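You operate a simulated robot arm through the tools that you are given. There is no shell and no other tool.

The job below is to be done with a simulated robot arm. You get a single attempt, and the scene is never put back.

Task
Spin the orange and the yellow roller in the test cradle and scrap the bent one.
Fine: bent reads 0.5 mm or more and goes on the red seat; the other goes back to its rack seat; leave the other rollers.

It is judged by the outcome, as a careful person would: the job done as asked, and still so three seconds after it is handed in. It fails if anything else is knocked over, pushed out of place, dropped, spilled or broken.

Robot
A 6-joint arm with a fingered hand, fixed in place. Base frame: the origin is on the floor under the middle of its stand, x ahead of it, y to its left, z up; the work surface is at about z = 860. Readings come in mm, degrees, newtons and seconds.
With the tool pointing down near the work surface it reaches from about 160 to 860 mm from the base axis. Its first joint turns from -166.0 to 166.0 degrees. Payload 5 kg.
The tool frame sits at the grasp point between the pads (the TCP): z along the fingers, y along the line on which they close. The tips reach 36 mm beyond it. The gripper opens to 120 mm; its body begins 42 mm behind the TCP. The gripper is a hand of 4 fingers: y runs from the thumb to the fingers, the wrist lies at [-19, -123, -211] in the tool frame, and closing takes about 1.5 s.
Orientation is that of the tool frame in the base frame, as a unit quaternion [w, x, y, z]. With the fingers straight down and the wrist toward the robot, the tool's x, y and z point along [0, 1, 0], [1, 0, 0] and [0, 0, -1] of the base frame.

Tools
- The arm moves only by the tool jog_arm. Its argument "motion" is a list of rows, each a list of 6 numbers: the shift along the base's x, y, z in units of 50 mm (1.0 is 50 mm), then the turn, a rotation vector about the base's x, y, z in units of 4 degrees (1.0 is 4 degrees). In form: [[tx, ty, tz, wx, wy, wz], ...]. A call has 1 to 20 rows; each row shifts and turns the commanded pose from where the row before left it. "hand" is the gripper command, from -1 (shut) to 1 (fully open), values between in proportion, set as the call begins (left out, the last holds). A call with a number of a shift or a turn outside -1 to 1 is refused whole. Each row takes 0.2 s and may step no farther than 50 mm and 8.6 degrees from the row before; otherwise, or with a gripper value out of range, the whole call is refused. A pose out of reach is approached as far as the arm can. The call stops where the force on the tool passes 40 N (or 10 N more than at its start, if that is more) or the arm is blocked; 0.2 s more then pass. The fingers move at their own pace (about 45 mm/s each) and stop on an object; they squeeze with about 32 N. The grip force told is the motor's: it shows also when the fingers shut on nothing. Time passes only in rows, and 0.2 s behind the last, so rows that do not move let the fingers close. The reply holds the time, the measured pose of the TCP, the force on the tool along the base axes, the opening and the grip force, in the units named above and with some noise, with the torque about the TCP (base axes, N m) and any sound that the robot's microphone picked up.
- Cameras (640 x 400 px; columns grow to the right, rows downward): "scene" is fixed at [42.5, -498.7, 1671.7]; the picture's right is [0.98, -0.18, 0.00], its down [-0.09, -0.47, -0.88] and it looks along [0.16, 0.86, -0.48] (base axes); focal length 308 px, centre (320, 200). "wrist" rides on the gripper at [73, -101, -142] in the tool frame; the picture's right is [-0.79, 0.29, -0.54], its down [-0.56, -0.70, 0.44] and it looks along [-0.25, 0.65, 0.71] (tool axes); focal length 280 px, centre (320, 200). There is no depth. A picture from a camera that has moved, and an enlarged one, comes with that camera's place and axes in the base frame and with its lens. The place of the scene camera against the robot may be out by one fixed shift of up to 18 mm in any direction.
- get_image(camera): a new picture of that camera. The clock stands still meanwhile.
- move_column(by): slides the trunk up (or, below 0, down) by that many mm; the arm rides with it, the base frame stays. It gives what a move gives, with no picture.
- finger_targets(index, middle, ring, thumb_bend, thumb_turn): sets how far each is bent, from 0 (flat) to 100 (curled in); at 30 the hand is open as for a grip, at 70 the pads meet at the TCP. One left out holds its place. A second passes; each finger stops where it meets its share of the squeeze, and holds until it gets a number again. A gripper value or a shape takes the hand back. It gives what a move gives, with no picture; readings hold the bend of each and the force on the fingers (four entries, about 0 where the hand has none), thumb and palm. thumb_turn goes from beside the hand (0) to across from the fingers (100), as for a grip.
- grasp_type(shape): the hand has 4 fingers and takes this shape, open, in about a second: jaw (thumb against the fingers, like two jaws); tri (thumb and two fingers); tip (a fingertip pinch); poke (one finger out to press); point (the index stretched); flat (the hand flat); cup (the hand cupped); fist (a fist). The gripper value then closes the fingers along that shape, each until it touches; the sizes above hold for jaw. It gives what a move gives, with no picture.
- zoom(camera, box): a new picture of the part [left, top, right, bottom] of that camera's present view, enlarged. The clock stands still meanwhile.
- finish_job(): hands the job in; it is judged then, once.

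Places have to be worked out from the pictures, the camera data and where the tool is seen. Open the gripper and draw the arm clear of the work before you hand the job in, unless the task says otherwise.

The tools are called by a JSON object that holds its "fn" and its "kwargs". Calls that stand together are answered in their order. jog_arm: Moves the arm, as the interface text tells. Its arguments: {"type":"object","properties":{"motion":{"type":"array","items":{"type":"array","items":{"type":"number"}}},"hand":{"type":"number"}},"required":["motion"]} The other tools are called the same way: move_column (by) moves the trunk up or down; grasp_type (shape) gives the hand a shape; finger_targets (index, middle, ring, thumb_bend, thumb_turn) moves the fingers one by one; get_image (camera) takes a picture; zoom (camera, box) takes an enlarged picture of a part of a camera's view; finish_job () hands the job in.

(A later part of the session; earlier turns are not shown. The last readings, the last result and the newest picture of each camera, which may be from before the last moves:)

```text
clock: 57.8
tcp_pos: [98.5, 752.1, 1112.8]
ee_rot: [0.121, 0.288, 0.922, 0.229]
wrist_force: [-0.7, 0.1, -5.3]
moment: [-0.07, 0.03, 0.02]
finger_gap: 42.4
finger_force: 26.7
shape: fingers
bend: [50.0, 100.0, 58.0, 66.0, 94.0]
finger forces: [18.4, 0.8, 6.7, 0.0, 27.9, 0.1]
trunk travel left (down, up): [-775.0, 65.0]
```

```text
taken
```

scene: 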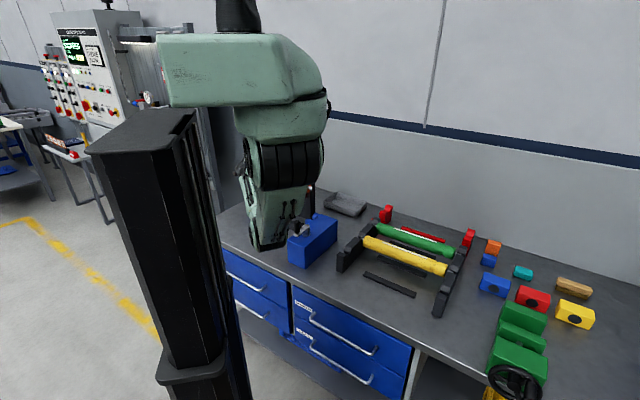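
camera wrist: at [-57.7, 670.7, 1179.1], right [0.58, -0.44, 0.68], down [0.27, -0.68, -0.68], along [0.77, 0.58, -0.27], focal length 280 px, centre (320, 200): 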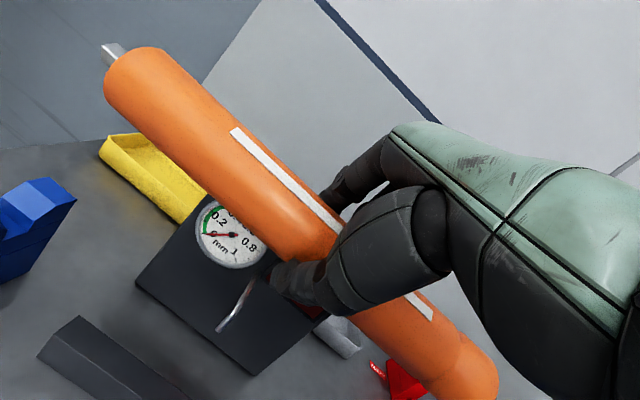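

The pitch is done, the roller sits level, and I can see the dial and feeler. I'll zoom in to refine where the left slot and feeler are relative to the roller.

{"fn": "zoom", "kwargs": {"camera": "wrist", "box": [0, 160, 160, 300]}}

{"fn": "zoom", "kwargs": {"camera": "wrist", "box": [180, 190, 340, 390]}}

{"fn": "zoom", "kwargs": {"camera": "wrist", "box": [60, 20, 260, 160]}}

{"fn": "zoom", "kwargs": {"camera": "scene", "box": [230, 160, 350, 270]}}

```text
2.86 times, centred on (80, 230) of wrist
camera zoom: at [-57.7, 670.7, 1179.1], right [0.58, -0.44, 0.68], down [0.27, -0.68, -0.68], along [0.77, 0.58, -0.27], focal length 801 px, centre (1006, 114)
```

zoom: 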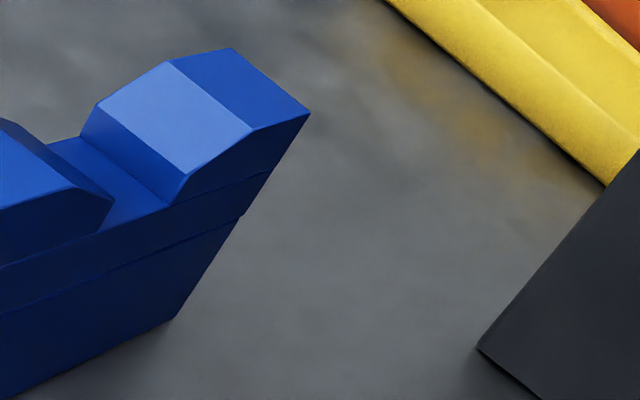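

```text
2.00 times, centred on (260, 290) of wrist
camera zoom: at [-57.7, 670.7, 1179.1], right [0.58, -0.44, 0.68], down [0.27, -0.68, -0.68], along [0.77, 0.58, -0.27], focal length 561 px, centre (440, 20)
```

zoom: 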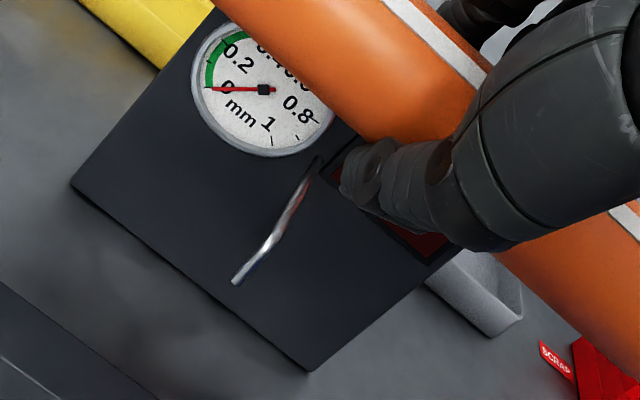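

```text
2.86 times, centred on (160, 90) of wrist
camera zoom: at [-57.7, 670.7, 1179.1], right [0.58, -0.44, 0.68], down [0.27, -0.68, -0.68], along [0.77, 0.58, -0.27], focal length 801 px, centre (777, 514)
```

zoom: 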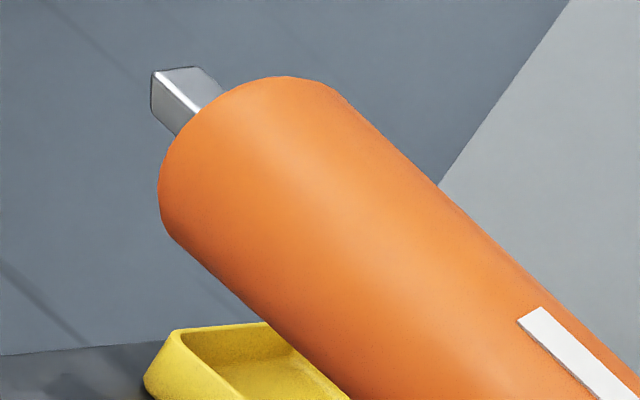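

```text
3.64 times, centred on (290, 215) of scene
camera zoom: at [42.5, -498.7, 1671.7], right [0.98, -0.18, 0.0], down [-0.09, -0.47, -0.88], along [0.16, 0.86, -0.48], focal length 1120 px, centre (429, 146)
```

zoom: 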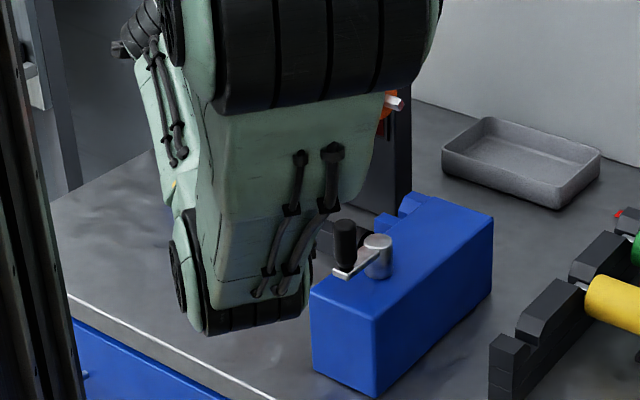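

The feeler tip comes out at about (114, 777, 965), and the spindle ends are square bars of about 10 mm. I'll zoom in on the index finger and thumb to see where the finger gap lies relative to the feeler.

{"fn": "zoom", "kwargs": {"camera": "wrist", "box": [260, 120, 460, 330]}}

{"fn": "zoom", "kwargs": {"camera": "wrist", "box": [310, 150, 420, 230]}}

```text
1.90 times, centred on (360, 225) of wrist
camera zoom: at [-57.7, 670.7, 1179.1], right [0.58, -0.44, 0.68], down [0.27, -0.68, -0.68], along [0.77, 0.58, -0.27], focal length 534 px, centre (244, 152)
```

zoom: 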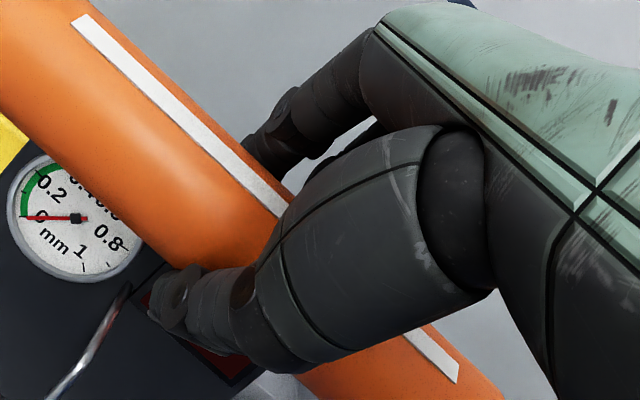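

```text
5.00 times, centred on (365, 190) of wrist
camera zoom: at [-57.7, 670.7, 1179.1], right [0.58, -0.44, 0.68], down [0.27, -0.68, -0.68], along [0.77, 0.58, -0.27], focal length 1402 px, centre (95, 250)
```

zoom: 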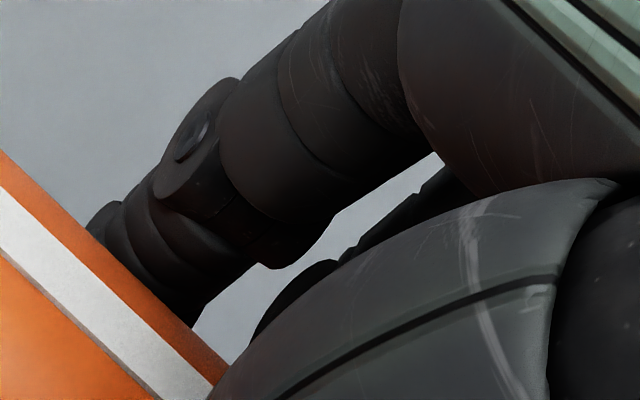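

The fingers sit at about x = +11 (index) and -31 (ring), so the open gap is centred near x = -10. The TCP should be at e1 ≈ -472 so the feeler lands mid-gap. I'll shift there, ease the pitch to about 18°, and descend to z ≈ 1035 for a check.

{"fn": "jog_arm", "kwargs": {"motion": [[-0.025, 0.046, 0, -0.53, 0.53, 0], [-0.025, 0.046, 0, -0.53, 0.53, 0], [-0.025, 0.046, -0.1, -0.53, 0.53, 0], [-0.025, 0.046, -0.3, -0.53, 0.53, 0], [0, 0, -0.4, 0, 0, 0], [0, 0, -0.4, 0, 0, 0], [0, 0, -0.3, 0, 0, 0]]}}

{"fn": "get_image", "kwargs": {"camera": "wrist"}}

{"fn": "zoom", "kwargs": {"camera": "wrist", "box": [0, 0, 240, 200]}}

{"fn": "zoom", "kwargs": {"camera": "wrist", "box": [220, 120, 420, 400]}}

```text
clock: 59.4
tcp_pos: [94.1, 762.5, 1037.2]
ee_rot: [0.073, 0.295, 0.943, 0.139]
wrist_force: [0.2, 0.1, -4.9]
moment: [-0.07, 0.02, -0.02]
finger_gap: 42.0
finger_force: 26.6
shape: fingers
bend: [50.0, 100.0, 58.0, 66.0, 94.0]
finger forces: [18.8, 0.9, 6.6, 0.1, 27.6, 0.0]
trunk travel left (down, up): [-775.0, 65.0]
```

```text
taken
camera wrist: at [-49.5, 693.2, 1137.4], right [0.68, -0.35, 0.65], down [0.18, -0.78, -0.6], along [0.71, 0.53, -0.47], focal length 280 px, centre (320, 200)
```

wrist: 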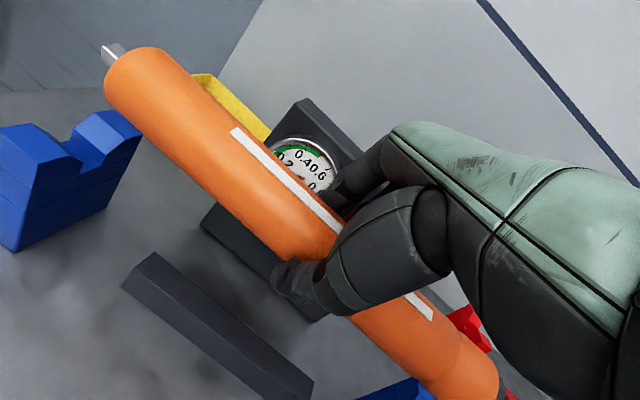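

```text
2.00 times, centred on (120, 100) of wrist
camera zoom: at [-49.5, 693.2, 1137.4], right [0.68, -0.35, 0.65], down [0.18, -0.78, -0.6], along [0.71, 0.53, -0.47], focal length 561 px, centre (720, 400)
```

zoom: 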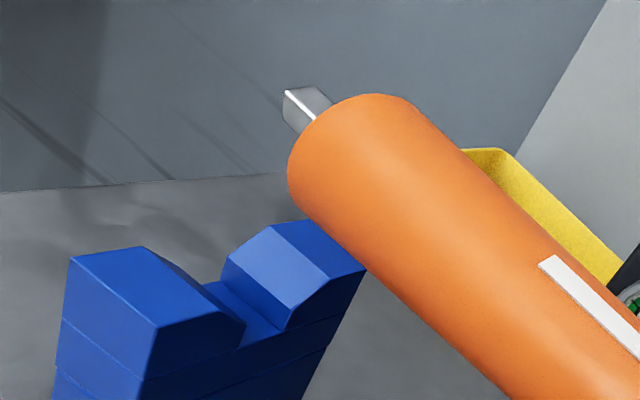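

```text
1.43 times, centred on (320, 260) of wrist
camera zoom: at [-49.5, 693.2, 1137.4], right [0.68, -0.35, 0.65], down [0.18, -0.78, -0.6], along [0.71, 0.53, -0.47], focal length 401 px, centre (320, 114)
```

zoom: 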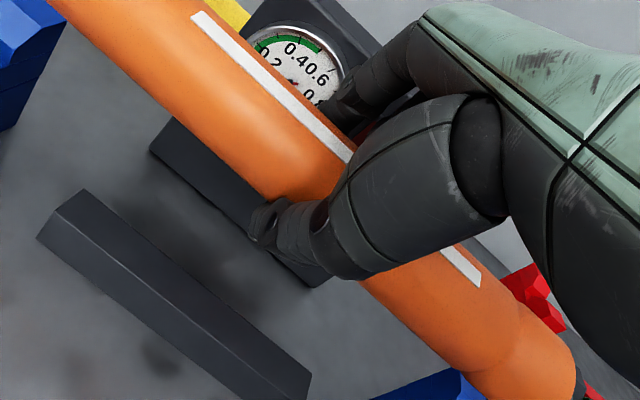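

The roller axis is now at e2 ≈ 609, matching the left slot centre (about 610), and axially it's within the supports. I'll descend in stages while watching forces.

{"fn": "jog_arm", "kwargs": {"motion": [[0, 0, -0.15, 0, 0, 0], [0, 0, -0.15, 0, 0, 0], [0, 0, -0.15, 0, 0, 0], [0, 0, -0.15, 0, 0, 0]]}}

{"fn": "get_image", "kwargs": {"camera": "wrist"}}

{"fn": "zoom", "kwargs": {"camera": "wrist", "box": [280, 120, 420, 240]}}

{"fn": "zoom", "kwargs": {"camera": "scene", "box": [240, 160, 340, 260]}}

```text
clock: 60.4
tcp_pos: [94.4, 760.7, 1007.6]
ee_rot: [0.073, 0.295, 0.943, 0.138]
wrist_force: [-0.3, 0.1, -6.0]
moment: [-0.08, 0.03, -0.03]
finger_gap: 42.3
finger_force: 27.3
shape: fingers
bend: [50.0, 100.0, 58.0, 66.0, 94.0]
finger forces: [18.7, 1.0, 6.6, 0.0, 27.5, 0.0]
trunk travel left (down, up): [-775.0, 65.0]
```

```text
taken
camera wrist: at [-49.3, 692.0, 1107.5], right [0.68, -0.34, 0.65], down [0.18, -0.78, -0.6], along [0.71, 0.52, -0.47], focal length 280 px, centre (320, 200)
```

wrist: 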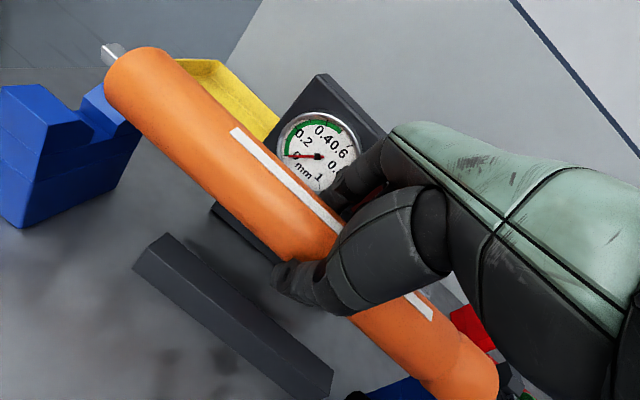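

```text
3.33 times, centred on (350, 180) of wrist
camera zoom: at [-49.3, 692.0, 1107.5], right [0.68, -0.34, 0.65], down [0.18, -0.78, -0.6], along [0.71, 0.52, -0.47], focal length 935 px, centre (220, 267)
```

zoom: 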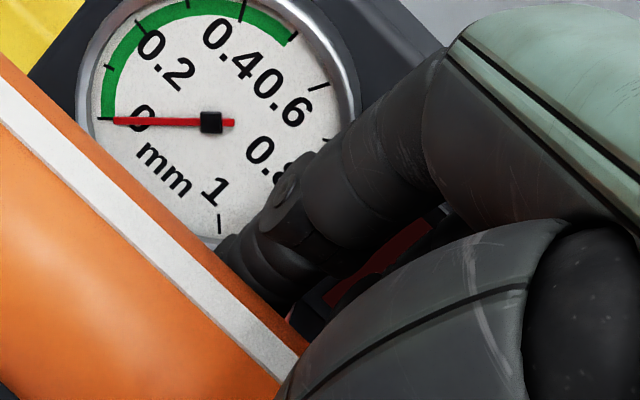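

```text
4.00 times, centred on (290, 210) of scene
camera zoom: at [42.5, -498.7, 1671.7], right [0.98, -0.18, 0.0], down [-0.09, -0.47, -0.88], along [0.16, 0.86, -0.48], focal length 1232 px, centre (440, 160)
```

zoom: 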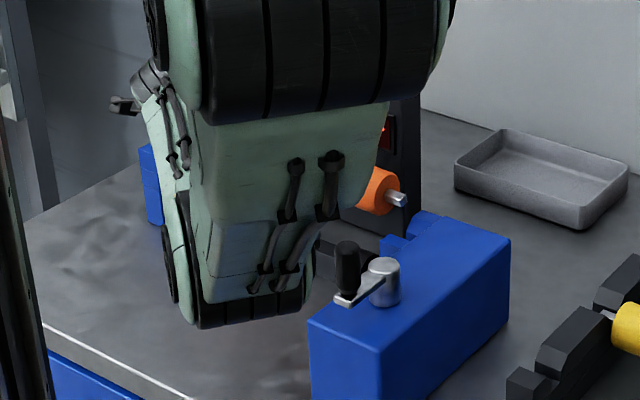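

The right spindle is lined up over the right slot in the scene view, and there's no contact yet. I'll continue down to the top of the V.

{"fn": "jog_arm", "kwargs": {"motion": [[0, 0, -0.1, 0, 0, 0], [0, 0, -0.1, 0, 0, 0], [0, 0, -0.1, 0, 0, 0], [0, 0, -0.1, 0, 0, 0], [0, 0, -0.08, 0, 0, 0]]}}

{"fn": "get_image", "kwargs": {"camera": "wrist"}}

{"fn": "zoom", "kwargs": {"camera": "wrist", "box": [280, 120, 420, 240]}}

{"fn": "zoom", "kwargs": {"camera": "scene", "box": [300, 190, 360, 240]}}

{"fn": "zoom", "kwargs": {"camera": "wrist", "box": [0, 20, 200, 180]}}

```text
clock: 61.6
tcp_pos: [92.6, 761.8, 983.8]
ee_rot: [0.072, 0.294, 0.943, 0.139]
wrist_force: [-0.7, -0.6, -2.3]
moment: [0.32, 0.28, 0.1]
finger_gap: 41.7
finger_force: 27.4
shape: fingers
bend: [50.0, 100.0, 58.0, 66.0, 94.0]
finger forces: [20.1, 0.1, 7.4, 0.1, 27.4, 0.0]
trunk travel left (down, up): [-775.0, 65.0]
```

```text
taken
camera wrist: at [-50.0, 691.7, 1084.8], right [0.68, -0.35, 0.65], down [0.18, -0.78, -0.6], along [0.71, 0.53, -0.47], focal length 280 px, centre (320, 200)
```

wrist: 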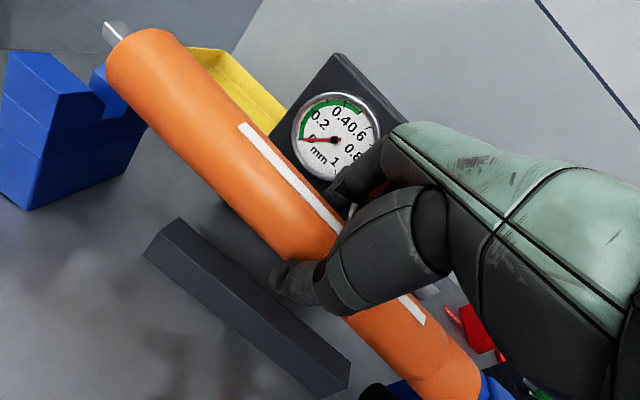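

```text
3.33 times, centred on (350, 180) of wrist
camera zoom: at [-50.0, 691.7, 1084.8], right [0.68, -0.35, 0.65], down [0.18, -0.78, -0.6], along [0.71, 0.53, -0.47], focal length 935 px, centre (220, 267)
```

zoom: 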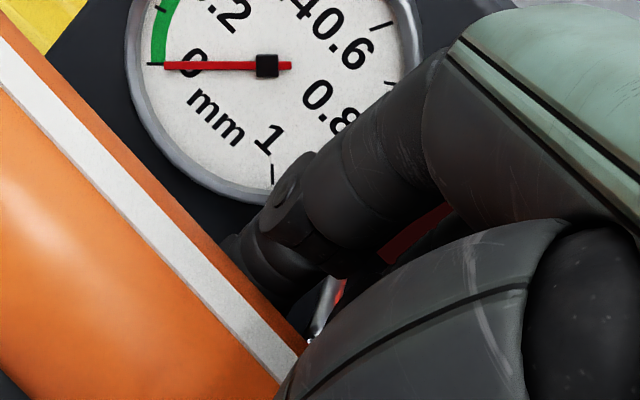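

```text
8.00 times, centred on (330, 215) of scene
camera zoom: at [42.5, -498.7, 1671.7], right [0.98, -0.18, 0.0], down [-0.09, -0.47, -0.88], along [0.16, 0.86, -0.48], focal length 2465 px, centre (240, 80)
```

zoom: 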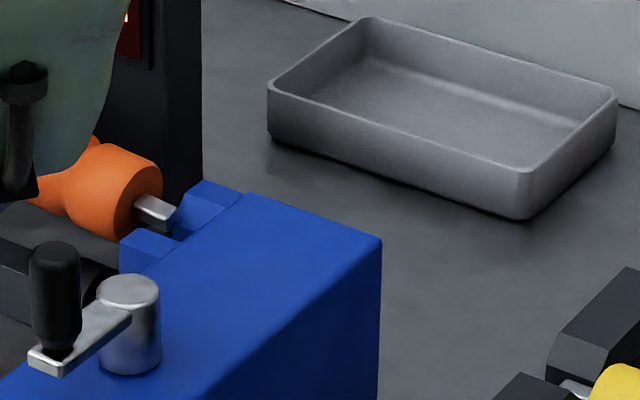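

```text
2.50 times, centred on (100, 100) of wrist
camera zoom: at [-50.0, 691.7, 1084.8], right [0.68, -0.35, 0.65], down [0.18, -0.78, -0.6], along [0.71, 0.53, -0.47], focal length 701 px, centre (870, 450)
```

zoom: 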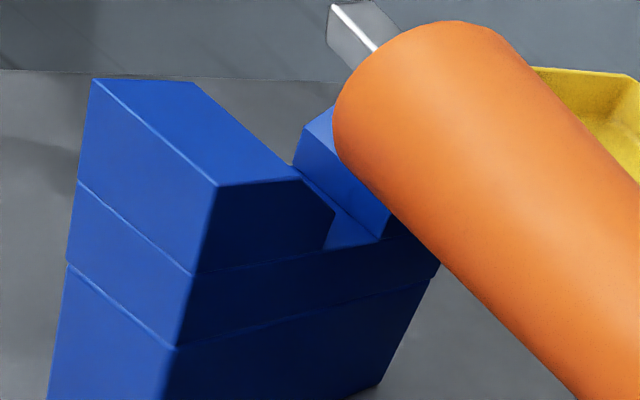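

Contact: the force and moment changed because the roller's left body end is landing on the left support. It sits a few millimetres too far left and has tilted about 4° in the grip. I'll raise 16 mm, shift about 4.5 mm right and roll the hand 4° to level the roller.

{"fn": "jog_arm", "kwargs": {"motion": [[0, 0, 0.12, 0, 0, 0], [0, 0, 0.12, 0, 0, 0], [0.03, -0.03, 0.08, -0.35, -0.35, 0], [0.035, -0.035, 0, -0.35, -0.35, 0], [0, 0, 0, 0, 0, 0]]}}

{"fn": "get_image", "kwargs": {"camera": "wrist"}}

{"fn": "zoom", "kwargs": {"camera": "wrist", "box": [0, 0, 200, 160]}}

{"fn": "zoom", "kwargs": {"camera": "scene", "box": [300, 190, 360, 240]}}

```text
clock: 62.8
tcp_pos: [97.5, 759.6, 999.7]
ee_rot: [0.105, 0.29, 0.944, 0.123]
wrist_force: [0.7, -0.5, -6.2]
moment: [-0.05, -0.01, -0.01]
finger_gap: 42.0
finger_force: 27.4
shape: fingers
bend: [50.0, 100.0, 58.0, 66.0, 94.0]
finger forces: [19.8, 0.0, 7.0, 0.0, 28.6, 0.0]
trunk travel left (down, up): [-775.0, 65.0]
```

```text
taken
camera wrist: at [-50.9, 694.1, 1095.1], right [0.65, -0.31, 0.7], down [0.21, -0.81, -0.55], along [0.73, 0.5, -0.46], focal length 280 px, centre (320, 200)
```

wrist: 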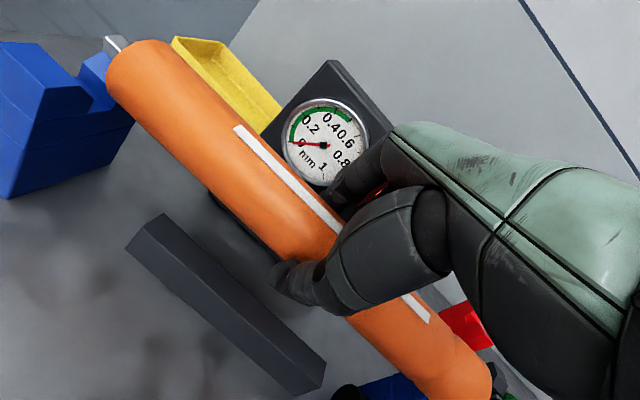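

```text
2.50 times, centred on (100, 80) of wrist
camera zoom: at [-50.9, 694.1, 1095.1], right [0.65, -0.31, 0.7], down [0.21, -0.81, -0.55], along [0.73, 0.5, -0.46], focal length 701 px, centre (870, 500)
```

zoom: 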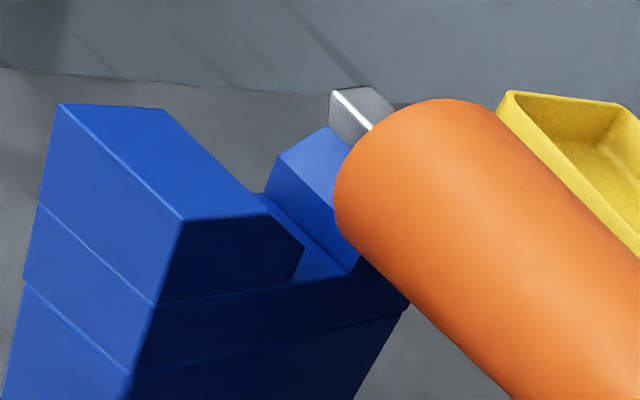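

```text
8.00 times, centred on (330, 215) of scene
camera zoom: at [42.5, -498.7, 1671.7], right [0.98, -0.18, 0.0], down [-0.09, -0.47, -0.88], along [0.16, 0.86, -0.48], focal length 2465 px, centre (240, 80)
```

zoom: 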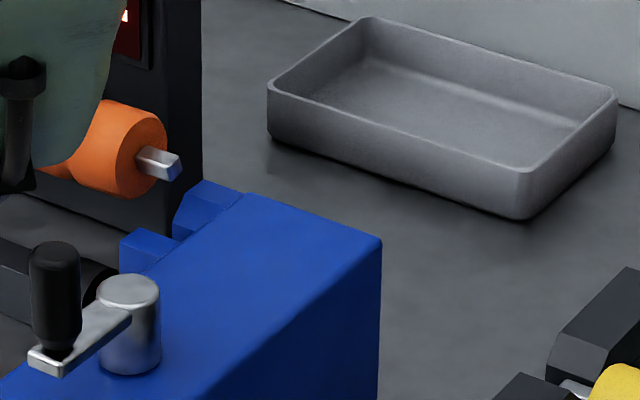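

The roller is level again, with about 5 mm of gap to the left support. I'll trim the yaw by about -1° and descend in small steps.

{"fn": "jog_arm", "kwargs": {"motion": [[0, 0, -0.05, 0, 0, -0.3], [0, 0, -0.1, 0, 0, 0], [0, 0, -0.1, 0, 0, 0], [0, 0, -0.1, 0, 0, 0], [0, 0, 0, 0, 0, 0]]}}

{"fn": "get_image", "kwargs": {"camera": "wrist"}}

{"fn": "zoom", "kwargs": {"camera": "wrist", "box": [0, 0, 200, 160]}}

{"fn": "zoom", "kwargs": {"camera": "scene", "box": [300, 190, 360, 240]}}

```text
clock: 64.0
tcp_pos: [97.8, 757.3, 983.3]
ee_rot: [0.104, 0.3, 0.941, 0.121]
wrist_force: [-0.4, 0.9, -3.5]
moment: [0.22, 0.28, -0.01]
finger_gap: 41.7
finger_force: 27.1
shape: fingers
bend: [50.0, 100.0, 58.0, 66.0, 94.0]
finger forces: [20.1, 0.1, 6.9, 0.1, 27.3, 0.0]
trunk travel left (down, up): [-775.0, 65.0]
```

```text
taken
camera wrist: at [-52.0, 696.9, 1078.6], right [0.64, -0.33, 0.7], down [0.19, -0.81, -0.56], along [0.74, 0.49, -0.46], focal length 280 px, centre (320, 200)
```

wrist: 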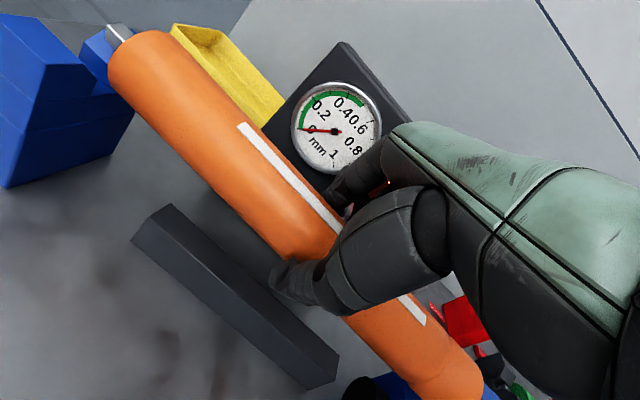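

```text
2.50 times, centred on (100, 80) of wrist
camera zoom: at [-52.0, 696.9, 1078.6], right [0.64, -0.33, 0.7], down [0.19, -0.81, -0.56], along [0.74, 0.49, -0.46], focal length 701 px, centre (870, 500)
```

zoom: 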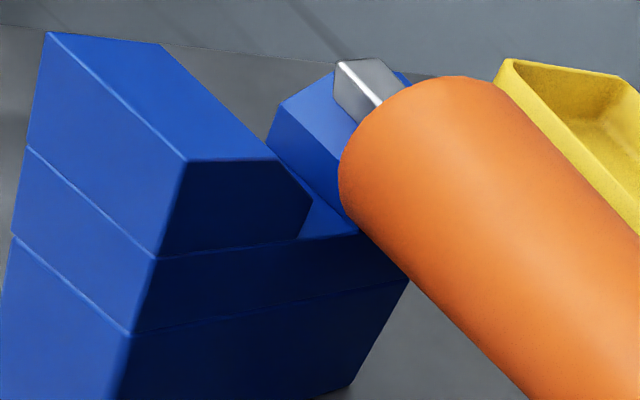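

```text
8.00 times, centred on (330, 215) of scene
camera zoom: at [42.5, -498.7, 1671.7], right [0.98, -0.18, 0.0], down [-0.09, -0.47, -0.88], along [0.16, 0.86, -0.48], focal length 2465 px, centre (240, 80)
```

zoom: 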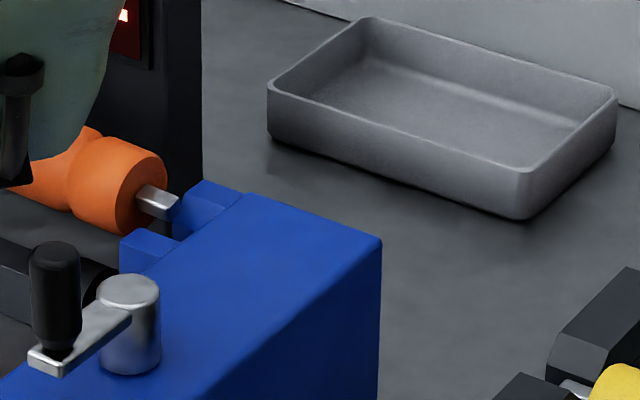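

There's contact on the left side again at about the same height. I'll zoom in around the left support, the thumb and the bar beneath to find what touches.

{"fn": "zoom", "kwargs": {"camera": "wrist", "box": [110, 180, 370, 400]}}

{"fn": "zoom", "kwargs": {"camera": "wrist", "box": [70, 10, 150, 110]}}

{"fn": "zoom", "kwargs": {"camera": "wrist", "box": [290, 140, 400, 230]}}

{"fn": "zoom", "kwargs": {"camera": "scene", "box": [235, 170, 355, 250]}}

```text
1.82 times, centred on (240, 290) of wrist
camera zoom: at [-52.0, 696.9, 1078.6], right [0.64, -0.33, 0.7], down [0.19, -0.81, -0.56], along [0.74, 0.49, -0.46], focal length 510 px, centre (466, 36)
```

zoom: 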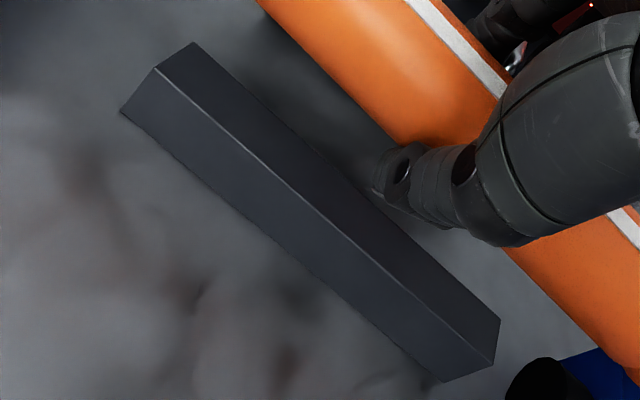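

```text
4.00 times, centred on (110, 60) of wrist
camera zoom: at [-52.0, 696.9, 1078.6], right [0.64, -0.33, 0.7], down [0.19, -0.81, -0.56], along [0.74, 0.49, -0.46], focal length 1122 px, centre (1160, 760)
```

zoom: 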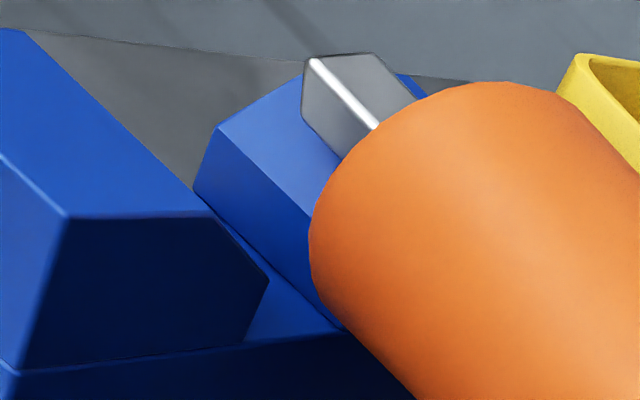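

```text
4.44 times, centred on (345, 185) of wrist
camera zoom: at [-52.0, 696.9, 1078.6], right [0.64, -0.33, 0.7], down [0.19, -0.81, -0.56], along [0.74, 0.49, -0.46], focal length 1246 px, centre (209, 267)
```

zoom: 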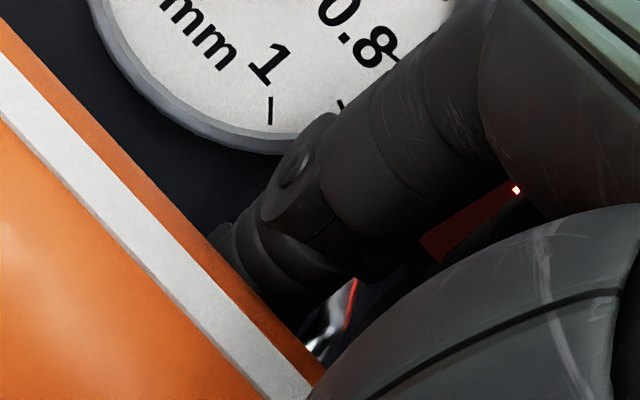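

```text
5.00 times, centred on (295, 210) of scene
camera zoom: at [42.5, -498.7, 1671.7], right [0.98, -0.18, 0.0], down [-0.09, -0.47, -0.88], along [0.16, 0.86, -0.48], focal length 1541 px, centre (445, 150)
```

zoom: 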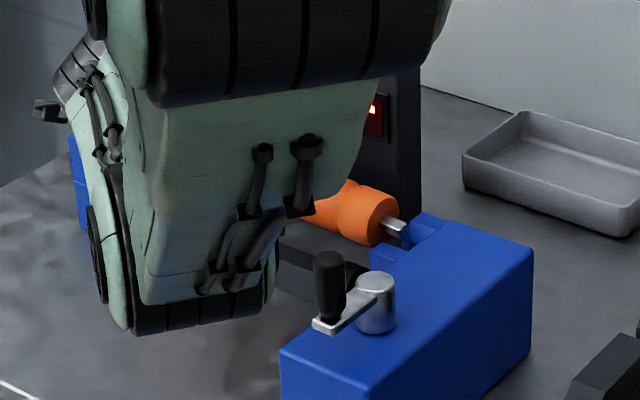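

The bar top is at about z 895, well clear. I'll zoom in tightly on the right spindle against the right V in the scene view, where both can be compared locally.

{"fn": "zoom", "kwargs": {"camera": "scene", "box": [306, 200, 336, 226]}}

```text
15.38 times, centred on (321, 213) of scene
camera zoom: at [42.5, -498.7, 1671.7], right [0.98, -0.18, 0.0], down [-0.09, -0.47, -0.88], along [0.16, 0.86, -0.48], focal length 4740 px, centre (305, 0)
```

zoom: 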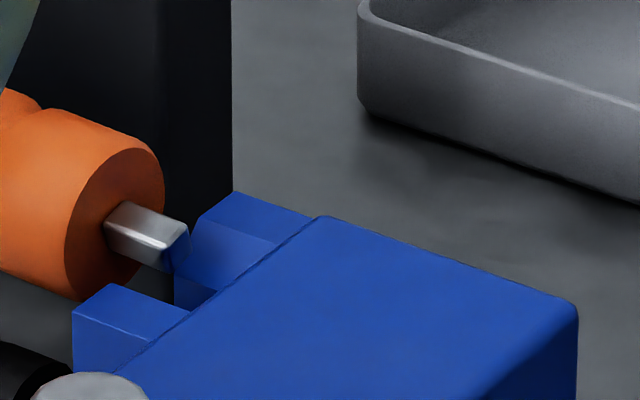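

The close-up shows the roller sitting roughly 10 mm too far left in the hand: its left body end overlaps the left support, while the right spindle barely reaches its V. Shifting the hand right would put the index finger into the feeler, so I need to re-grip about 15 mm further left on the roller. I'll raise, undo the pitch and take it back to the rack.

{"fn": "jog_arm", "kwargs": {"motion": [[0, 0, 0.2, 0, 0, 0], [0, 0, 0.3, 0, 0, 0], [0, 0, 0.4, 0, 0, 0.375], [0, 0, 0.4, -0.636, 0.636, 0], [0, 0, 0.4, -0.636, 0.636, 0], [0, 0, 0.4, -0.636, 0.636, 0], [0, 0, 0.4, -0.636, 0.636, 0], [0, 0, 0.2, -0.636, 0.636, 0]]}}

{"fn": "get_image", "kwargs": {"camera": "wrist"}}

```text
clock: 65.8
tcp_pos: [99.4, 760.9, 1117.2]
ee_rot: [0.029, 0.285, 0.958, -0.016]
wrist_force: [-0.4, -0.7, -6.6]
moment: [-0.04, 0.01, 0.02]
finger_gap: 41.9
finger_force: 26.7
shape: fingers
bend: [49.0, 100.0, 58.0, 66.0, 94.0]
finger forces: [19.9, 0.0, 6.7, 0.0, 27.1, 0.0]
trunk travel left (down, up): [-775.0, 65.0]
```

```text
taken
camera wrist: at [-23.2, 721.0, 1254.7], right [0.79, -0.16, 0.59], down [0.1, -0.91, -0.4], along [0.6, 0.38, -0.71], focal length 280 px, centre (320, 200)
```

wrist: 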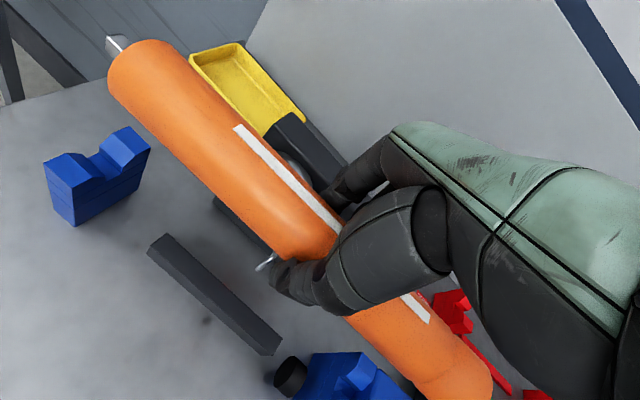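

From up here I can compare the roller's ends with both supports. I'll zoom in on each end to measure the roller's axial position in the hand.

{"fn": "zoom", "kwargs": {"camera": "wrist", "box": [30, 20, 190, 160]}}

{"fn": "zoom", "kwargs": {"camera": "wrist", "box": [260, 290, 500, 400]}}

{"fn": "zoom", "kwargs": {"camera": "scene", "box": [240, 150, 340, 240]}}

```text
2.86 times, centred on (110, 90) of wrist
camera zoom: at [-23.2, 721.0, 1254.7], right [0.79, -0.16, 0.59], down [0.1, -0.91, -0.4], along [0.6, 0.38, -0.71], focal length 801 px, centre (920, 514)
```

zoom: 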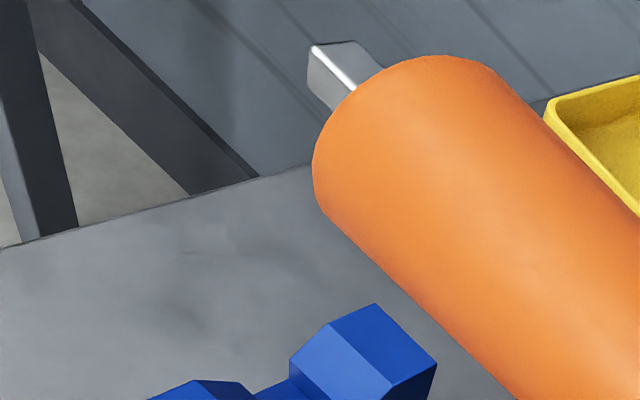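

```text
2.67 times, centred on (380, 345) of wrist
camera zoom: at [-23.2, 721.0, 1254.7], right [0.79, -0.16, 0.59], down [0.1, -0.91, -0.4], along [0.6, 0.38, -0.71], focal length 748 px, centre (160, -187)
```

zoom: 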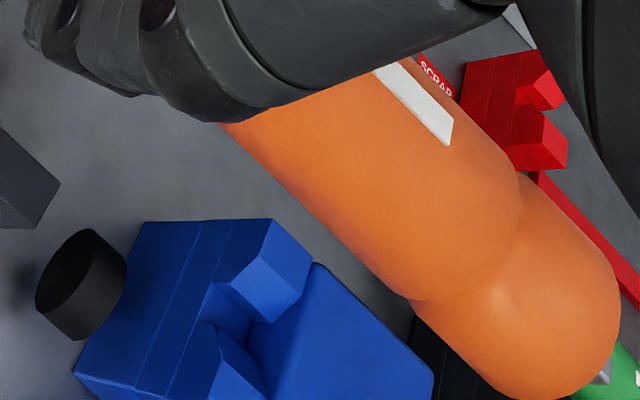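

```text
4.44 times, centred on (290, 195) of scene
camera zoom: at [42.5, -498.7, 1671.7], right [0.98, -0.18, 0.0], down [-0.09, -0.47, -0.88], along [0.16, 0.86, -0.48], focal length 1370 px, centre (453, 222)
```

zoom: 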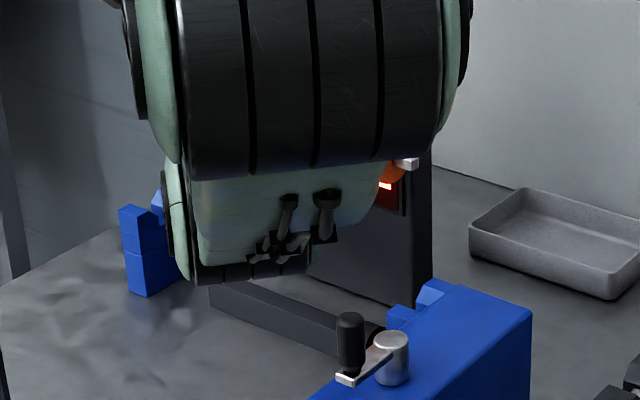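

I'll carry the roller back to the rack and hover over the orange seat at the same height.

{"fn": "jog_arm", "kwargs": {"motion": [[0.2, -0.27, 0, 0, 0, 0], [0.3, -0.41, 0, 0, 0, 0], [0.4, -0.55, 0, 0, 0, 0], [0.4, -0.55, 0, 0, 0, 0], [0.4, -0.55, 0, 0, 0, 0], [0.4, -0.55, 0, 0, 0, 0], [0.4, -0.55, 0, 0, 0, 0], [0.4, -0.55, 0, 0, 0, 0], [0.4, -0.55, 0, 0, 0, 0], [0.4, -0.55, 0, 0, 0, 0], [0.4, -0.55, 0, 0, 0, 0], [0.4, -0.55, 0, 0, 0, 0], [0.4, -0.55, 0, 0, 0, 0], [0.4, -0.55, 0, 0, 0, 0], [0.4, -0.55, 0, 0, 0, 0], [0.4, -0.55, 0, 0, 0, 0], [0.4, -0.55, 0, 0, 0, 0], [0.35, -0.48, 0, 0, 0, 0], [0.25, -0.35, 0, 0, 0, 0]]}}

{"fn": "jog_arm", "kwargs": {"motion": [[0, 0, -0.5, 0, 0, 0], [0, 0, -0.5, 0, 0, 0], [0, 0, -0.5, 0, 0, 0], [0, 0, -0.4, 0, 0, 0], [0, 0, -0.3, 0, 0, 0]]}}

{"fn": "get_image", "kwargs": {"camera": "wrist"}}

{"fn": "zoom", "kwargs": {"camera": "scene", "box": [340, 185, 480, 325]}}

```text
clock: 69.8
tcp_pos: [453.1, 269.0, 1117.5]
ee_rot: [0.028, 0.285, 0.958, -0.014]
wrist_force: [0.7, -0.6, -5.7]
moment: [-0.09, -0.02, 0.04]
finger_gap: 42.1
finger_force: 26.3
shape: fingers
bend: [49.0, 100.0, 58.0, 66.0, 94.0]
finger forces: [20.0, 0.1, 6.5, 0.0, 26.5, 0.1]
trunk travel left (down, up): [-775.0, 65.0]
```

```text
clock: 71.0
tcp_pos: [452.2, 270.4, 1006.0]
ee_rot: [0.028, 0.286, 0.958, -0.014]
wrist_force: [0.1, 0.0, -5.5]
moment: [-0.04, -0.02, -0.01]
finger_gap: 41.9
finger_force: 26.3
shape: fingers
bend: [49.0, 100.0, 58.0, 66.0, 94.0]
finger forces: [20.0, 0.0, 6.3, 0.1, 26.7, 0.0]
trunk travel left (down, up): [-775.0, 65.0]
```

```text
taken
camera wrist: at [330.9, 231.4, 1144.2], right [0.79, -0.17, 0.59], down [0.1, -0.91, -0.4], along [0.6, 0.38, -0.7], focal length 280 px, centre (320, 200)
```

wrist: 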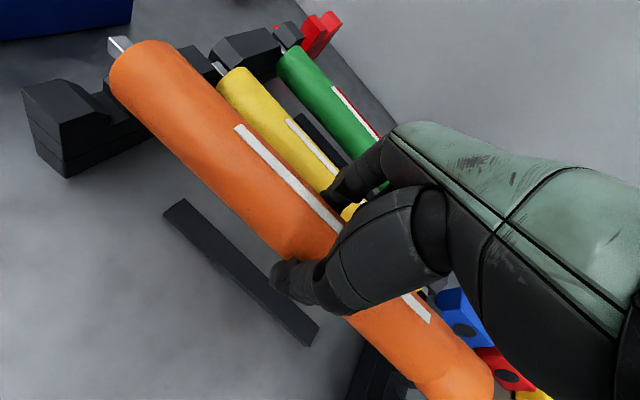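

```text
2.86 times, centred on (410, 255) of scene
camera zoom: at [42.5, -498.7, 1671.7], right [0.98, -0.18, 0.0], down [-0.09, -0.47, -0.88], along [0.16, 0.86, -0.48], focal length 880 px, centre (63, 43)
```

zoom: 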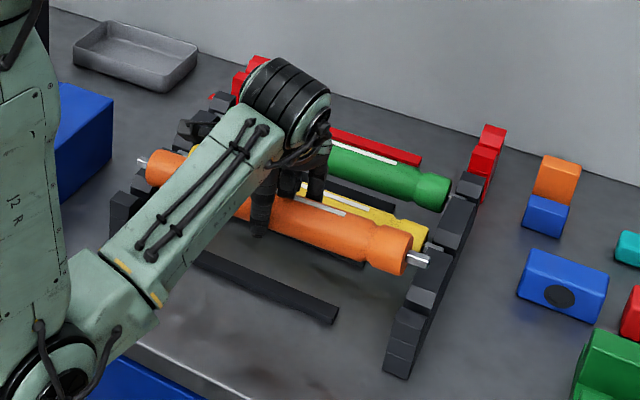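

Both ends of the roller are visible in the scene view now. I'll zoom in on each end, and on yellow's spindle ends for reference.

{"fn": "zoom", "kwargs": {"camera": "scene", "box": [375, 225, 495, 325]}}

{"fn": "zoom", "kwargs": {"camera": "scene", "box": [365, 215, 425, 275]}}

{"fn": "zoom", "kwargs": {"camera": "scene", "box": [470, 245, 530, 305]}}

```text
4.00 times, centred on (435, 275) of scene
camera zoom: at [42.5, -498.7, 1671.7], right [0.98, -0.18, 0.0], down [-0.09, -0.47, -0.88], along [0.16, 0.86, -0.48], focal length 1232 px, centre (-140, -100)
```

zoom: 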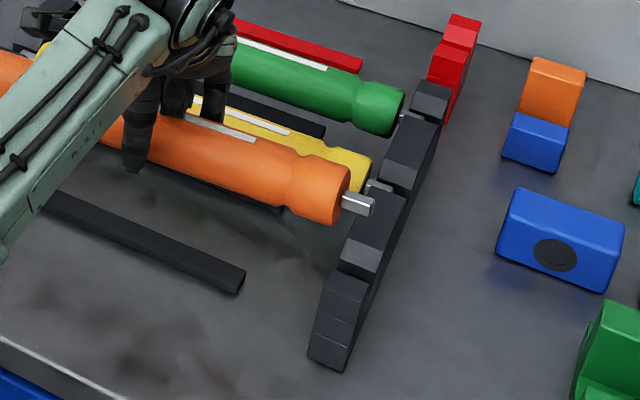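

```text
6.67 times, centred on (395, 245) of scene
camera zoom: at [42.5, -498.7, 1671.7], right [0.98, -0.18, 0.0], down [-0.09, -0.47, -0.88], along [0.16, 0.86, -0.48], focal length 2054 px, centre (-180, -100)
```

zoom: 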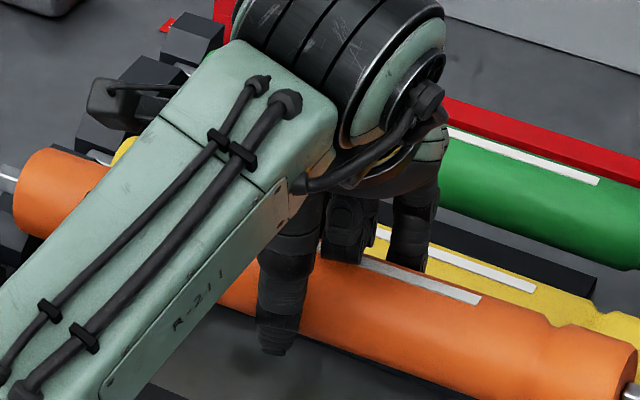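

```text
6.67 times, centred on (500, 275) of scene
camera zoom: at [42.5, -498.7, 1671.7], right [0.98, -0.18, 0.0], down [-0.09, -0.47, -0.88], along [0.16, 0.86, -0.48], focal length 2054 px, centre (-880, -300)
```

zoom: 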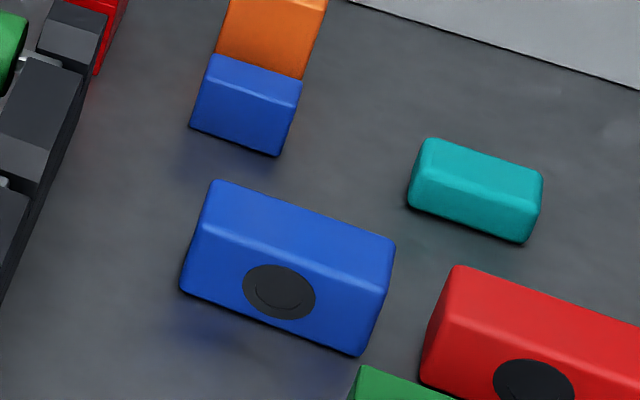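

The roller looks well centred over the rack axially. I'll descend to just above the rail tops and check both spindles against the slots.

{"fn": "jog_arm", "kwargs": {"motion": [[0, 0, -0.2, 0, 0, 0], [0, 0, -0.2, 0, 0, 0], [0, 0, -0.2, 0, 0, 0], [0, 0, 0, 0, 0, 0]]}}

{"fn": "get_image", "kwargs": {"camera": "wrist"}}

{"fn": "zoom", "kwargs": {"camera": "wrist", "box": [20, 20, 180, 160]}}

{"fn": "zoom", "kwargs": {"camera": "scene", "box": [415, 250, 475, 310]}}

{"fn": "zoom", "kwargs": {"camera": "scene", "box": [330, 220, 390, 280]}}

```text
clock: 72.0
tcp_pos: [454.3, 270.6, 977.5]
ee_rot: [0.029, 0.286, 0.958, -0.015]
wrist_force: [-0.2, 0.0, -4.8]
moment: [-0.05, -0.02, 0.05]
finger_gap: 41.6
finger_force: 26.7
shape: fingers
bend: [49.0, 100.0, 58.0, 66.0, 94.0]
finger forces: [20.1, 0.1, 6.3, 0.1, 26.6, 0.0]
trunk travel left (down, up): [-775.0, 65.0]
```

```text
taken
camera wrist: at [331.9, 231.5, 1115.2], right [0.79, -0.17, 0.59], down [0.1, -0.91, -0.4], along [0.6, 0.38, -0.7], focal length 280 px, centre (320, 200)
```

wrist: 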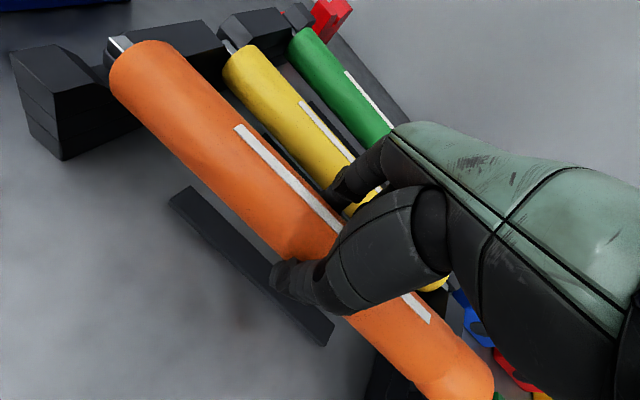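

```text
2.86 times, centred on (100, 90) of wrist
camera zoom: at [331.9, 231.5, 1115.2], right [0.79, -0.17, 0.59], down [0.1, -0.91, -0.4], along [0.6, 0.38, -0.7], focal length 801 px, centre (949, 514)
```

zoom: 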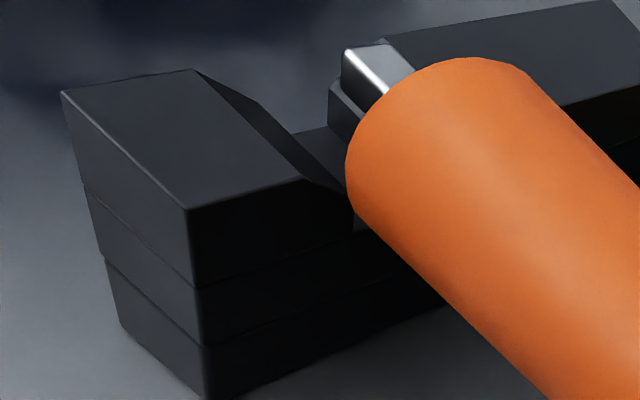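

```text
6.67 times, centred on (445, 280) of scene
camera zoom: at [42.5, -498.7, 1671.7], right [0.98, -0.18, 0.0], down [-0.09, -0.47, -0.88], along [0.16, 0.86, -0.48], focal length 2054 px, centre (-513, -333)
```

zoom: 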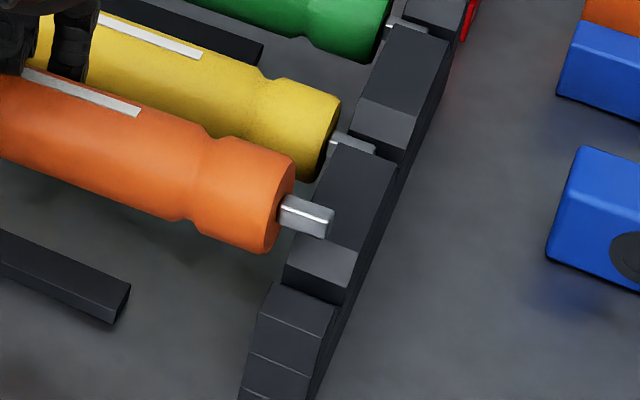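

```text
6.67 times, centred on (360, 250) of scene
camera zoom: at [42.5, -498.7, 1671.7], right [0.98, -0.18, 0.0], down [-0.09, -0.47, -0.88], along [0.16, 0.86, -0.48], focal length 2054 px, centre (53, -133)
```

zoom: 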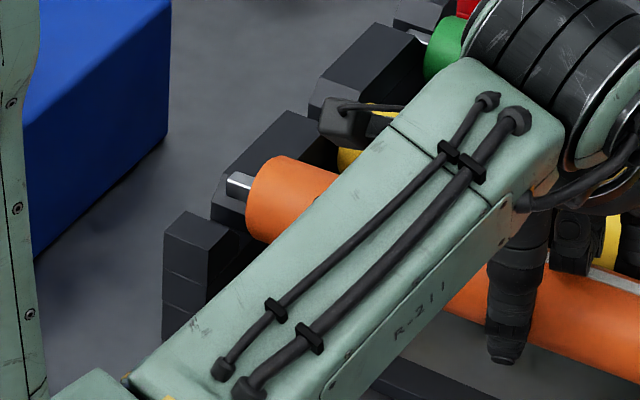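

Both spindles line up over their slots in the scene view. I'll lower slowly into the rack.

{"fn": "jog_arm", "kwargs": {"motion": [[0, 0, -0.12, 0, 0, 0], [0, 0, -0.12, 0, 0, 0], [0, 0, -0.12, 0, 0, 0], [0, 0, -0.1, 0, 0, 0], [0, 0, 0, 0, 0, 0]]}}

{"fn": "zoom", "kwargs": {"camera": "scene", "box": [415, 250, 475, 310]}}

{"fn": "zoom", "kwargs": {"camera": "wrist", "box": [20, 0, 180, 140]}}

```text
clock: 73.2
tcp_pos: [452.9, 270.5, 953.9]
ee_rot: [0.028, 0.285, 0.958, -0.014]
wrist_force: [-0.6, 0.7, -5.1]
moment: [-0.04, -0.03, 0.01]
finger_gap: 41.9
finger_force: 26.7
shape: fingers
bend: [49.0, 100.0, 58.0, 66.0, 94.0]
finger forces: [20.0, 0.2, 6.4, 0.0, 26.6, 0.0]
trunk travel left (down, up): [-775.0, 65.0]
```

```text
6.67 times, centred on (445, 280) of scene
camera zoom: at [42.5, -498.7, 1671.7], right [0.98, -0.18, 0.0], down [-0.09, -0.47, -0.88], along [0.16, 0.86, -0.48], focal length 2054 px, centre (-513, -333)
```

zoom: 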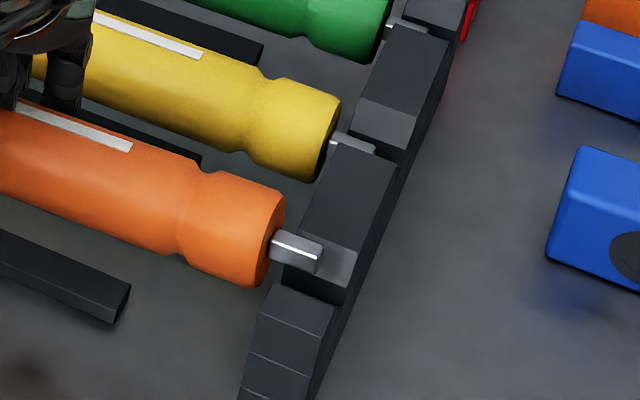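

```text
2.86 times, centred on (100, 70) of wrist
camera zoom: at [331.2, 231.3, 1092.6], right [0.79, -0.17, 0.59], down [0.1, -0.91, -0.4], along [0.6, 0.38, -0.7], focal length 801 px, centre (949, 571)
```

zoom: 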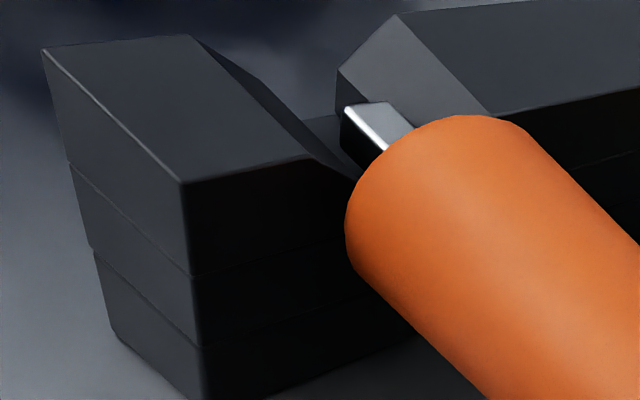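

Both spindles are entering their Vs with no contact yet. I'll continue down to seat.

{"fn": "jog_arm", "kwargs": {"motion": [[0, 0, -0.08, 0, 0, 0], [0, 0, -0.08, 0, 0, 0], [0, 0, -0.08, 0, 0, 0], [0, 0, 0, 0, 0, 0]]}}

{"fn": "zoom", "kwargs": {"camera": "scene", "box": [415, 250, 475, 310]}}

{"fn": "zoom", "kwargs": {"camera": "wrist", "box": [20, 0, 180, 140]}}

```text
clock: 74.2
tcp_pos: [453.3, 270.5, 943.5]
ee_rot: [0.03, 0.286, 0.958, -0.013]
wrist_force: [1.1, 2.0, 0.3]
moment: [0.1, 0.03, 0.1]
finger_gap: 41.6
finger_force: 27.8
shape: fingers
bend: [49.0, 100.0, 58.0, 67.0, 94.0]
finger forces: [20.3, 0.9, 7.7, 0.1, 25.8, 0.0]
trunk travel left (down, up): [-775.0, 65.0]
```

```text
6.67 times, centred on (445, 280) of scene
camera zoom: at [42.5, -498.7, 1671.7], right [0.98, -0.18, 0.0], down [-0.09, -0.47, -0.88], along [0.16, 0.86, -0.48], focal length 2054 px, centre (-513, -333)
```

zoom: 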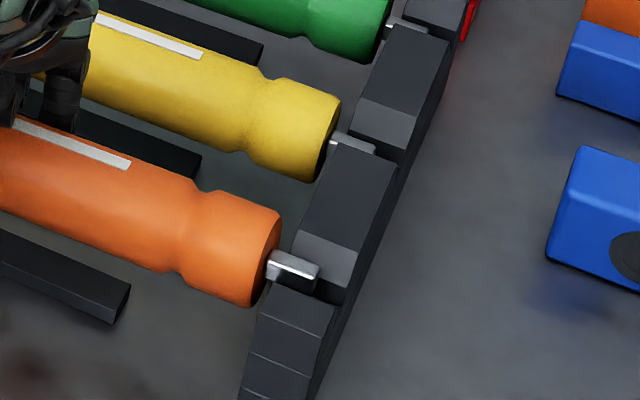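

```text
2.86 times, centred on (100, 70) of wrist
camera zoom: at [331.1, 230.9, 1081.3], right [0.79, -0.17, 0.59], down [0.11, -0.91, -0.4], along [0.6, 0.38, -0.7], focal length 801 px, centre (949, 571)
```

zoom: 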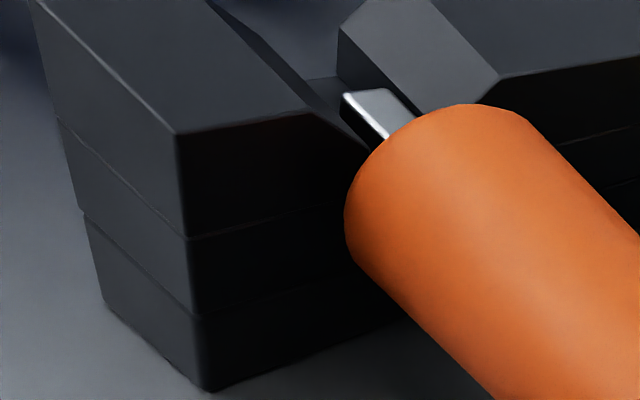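

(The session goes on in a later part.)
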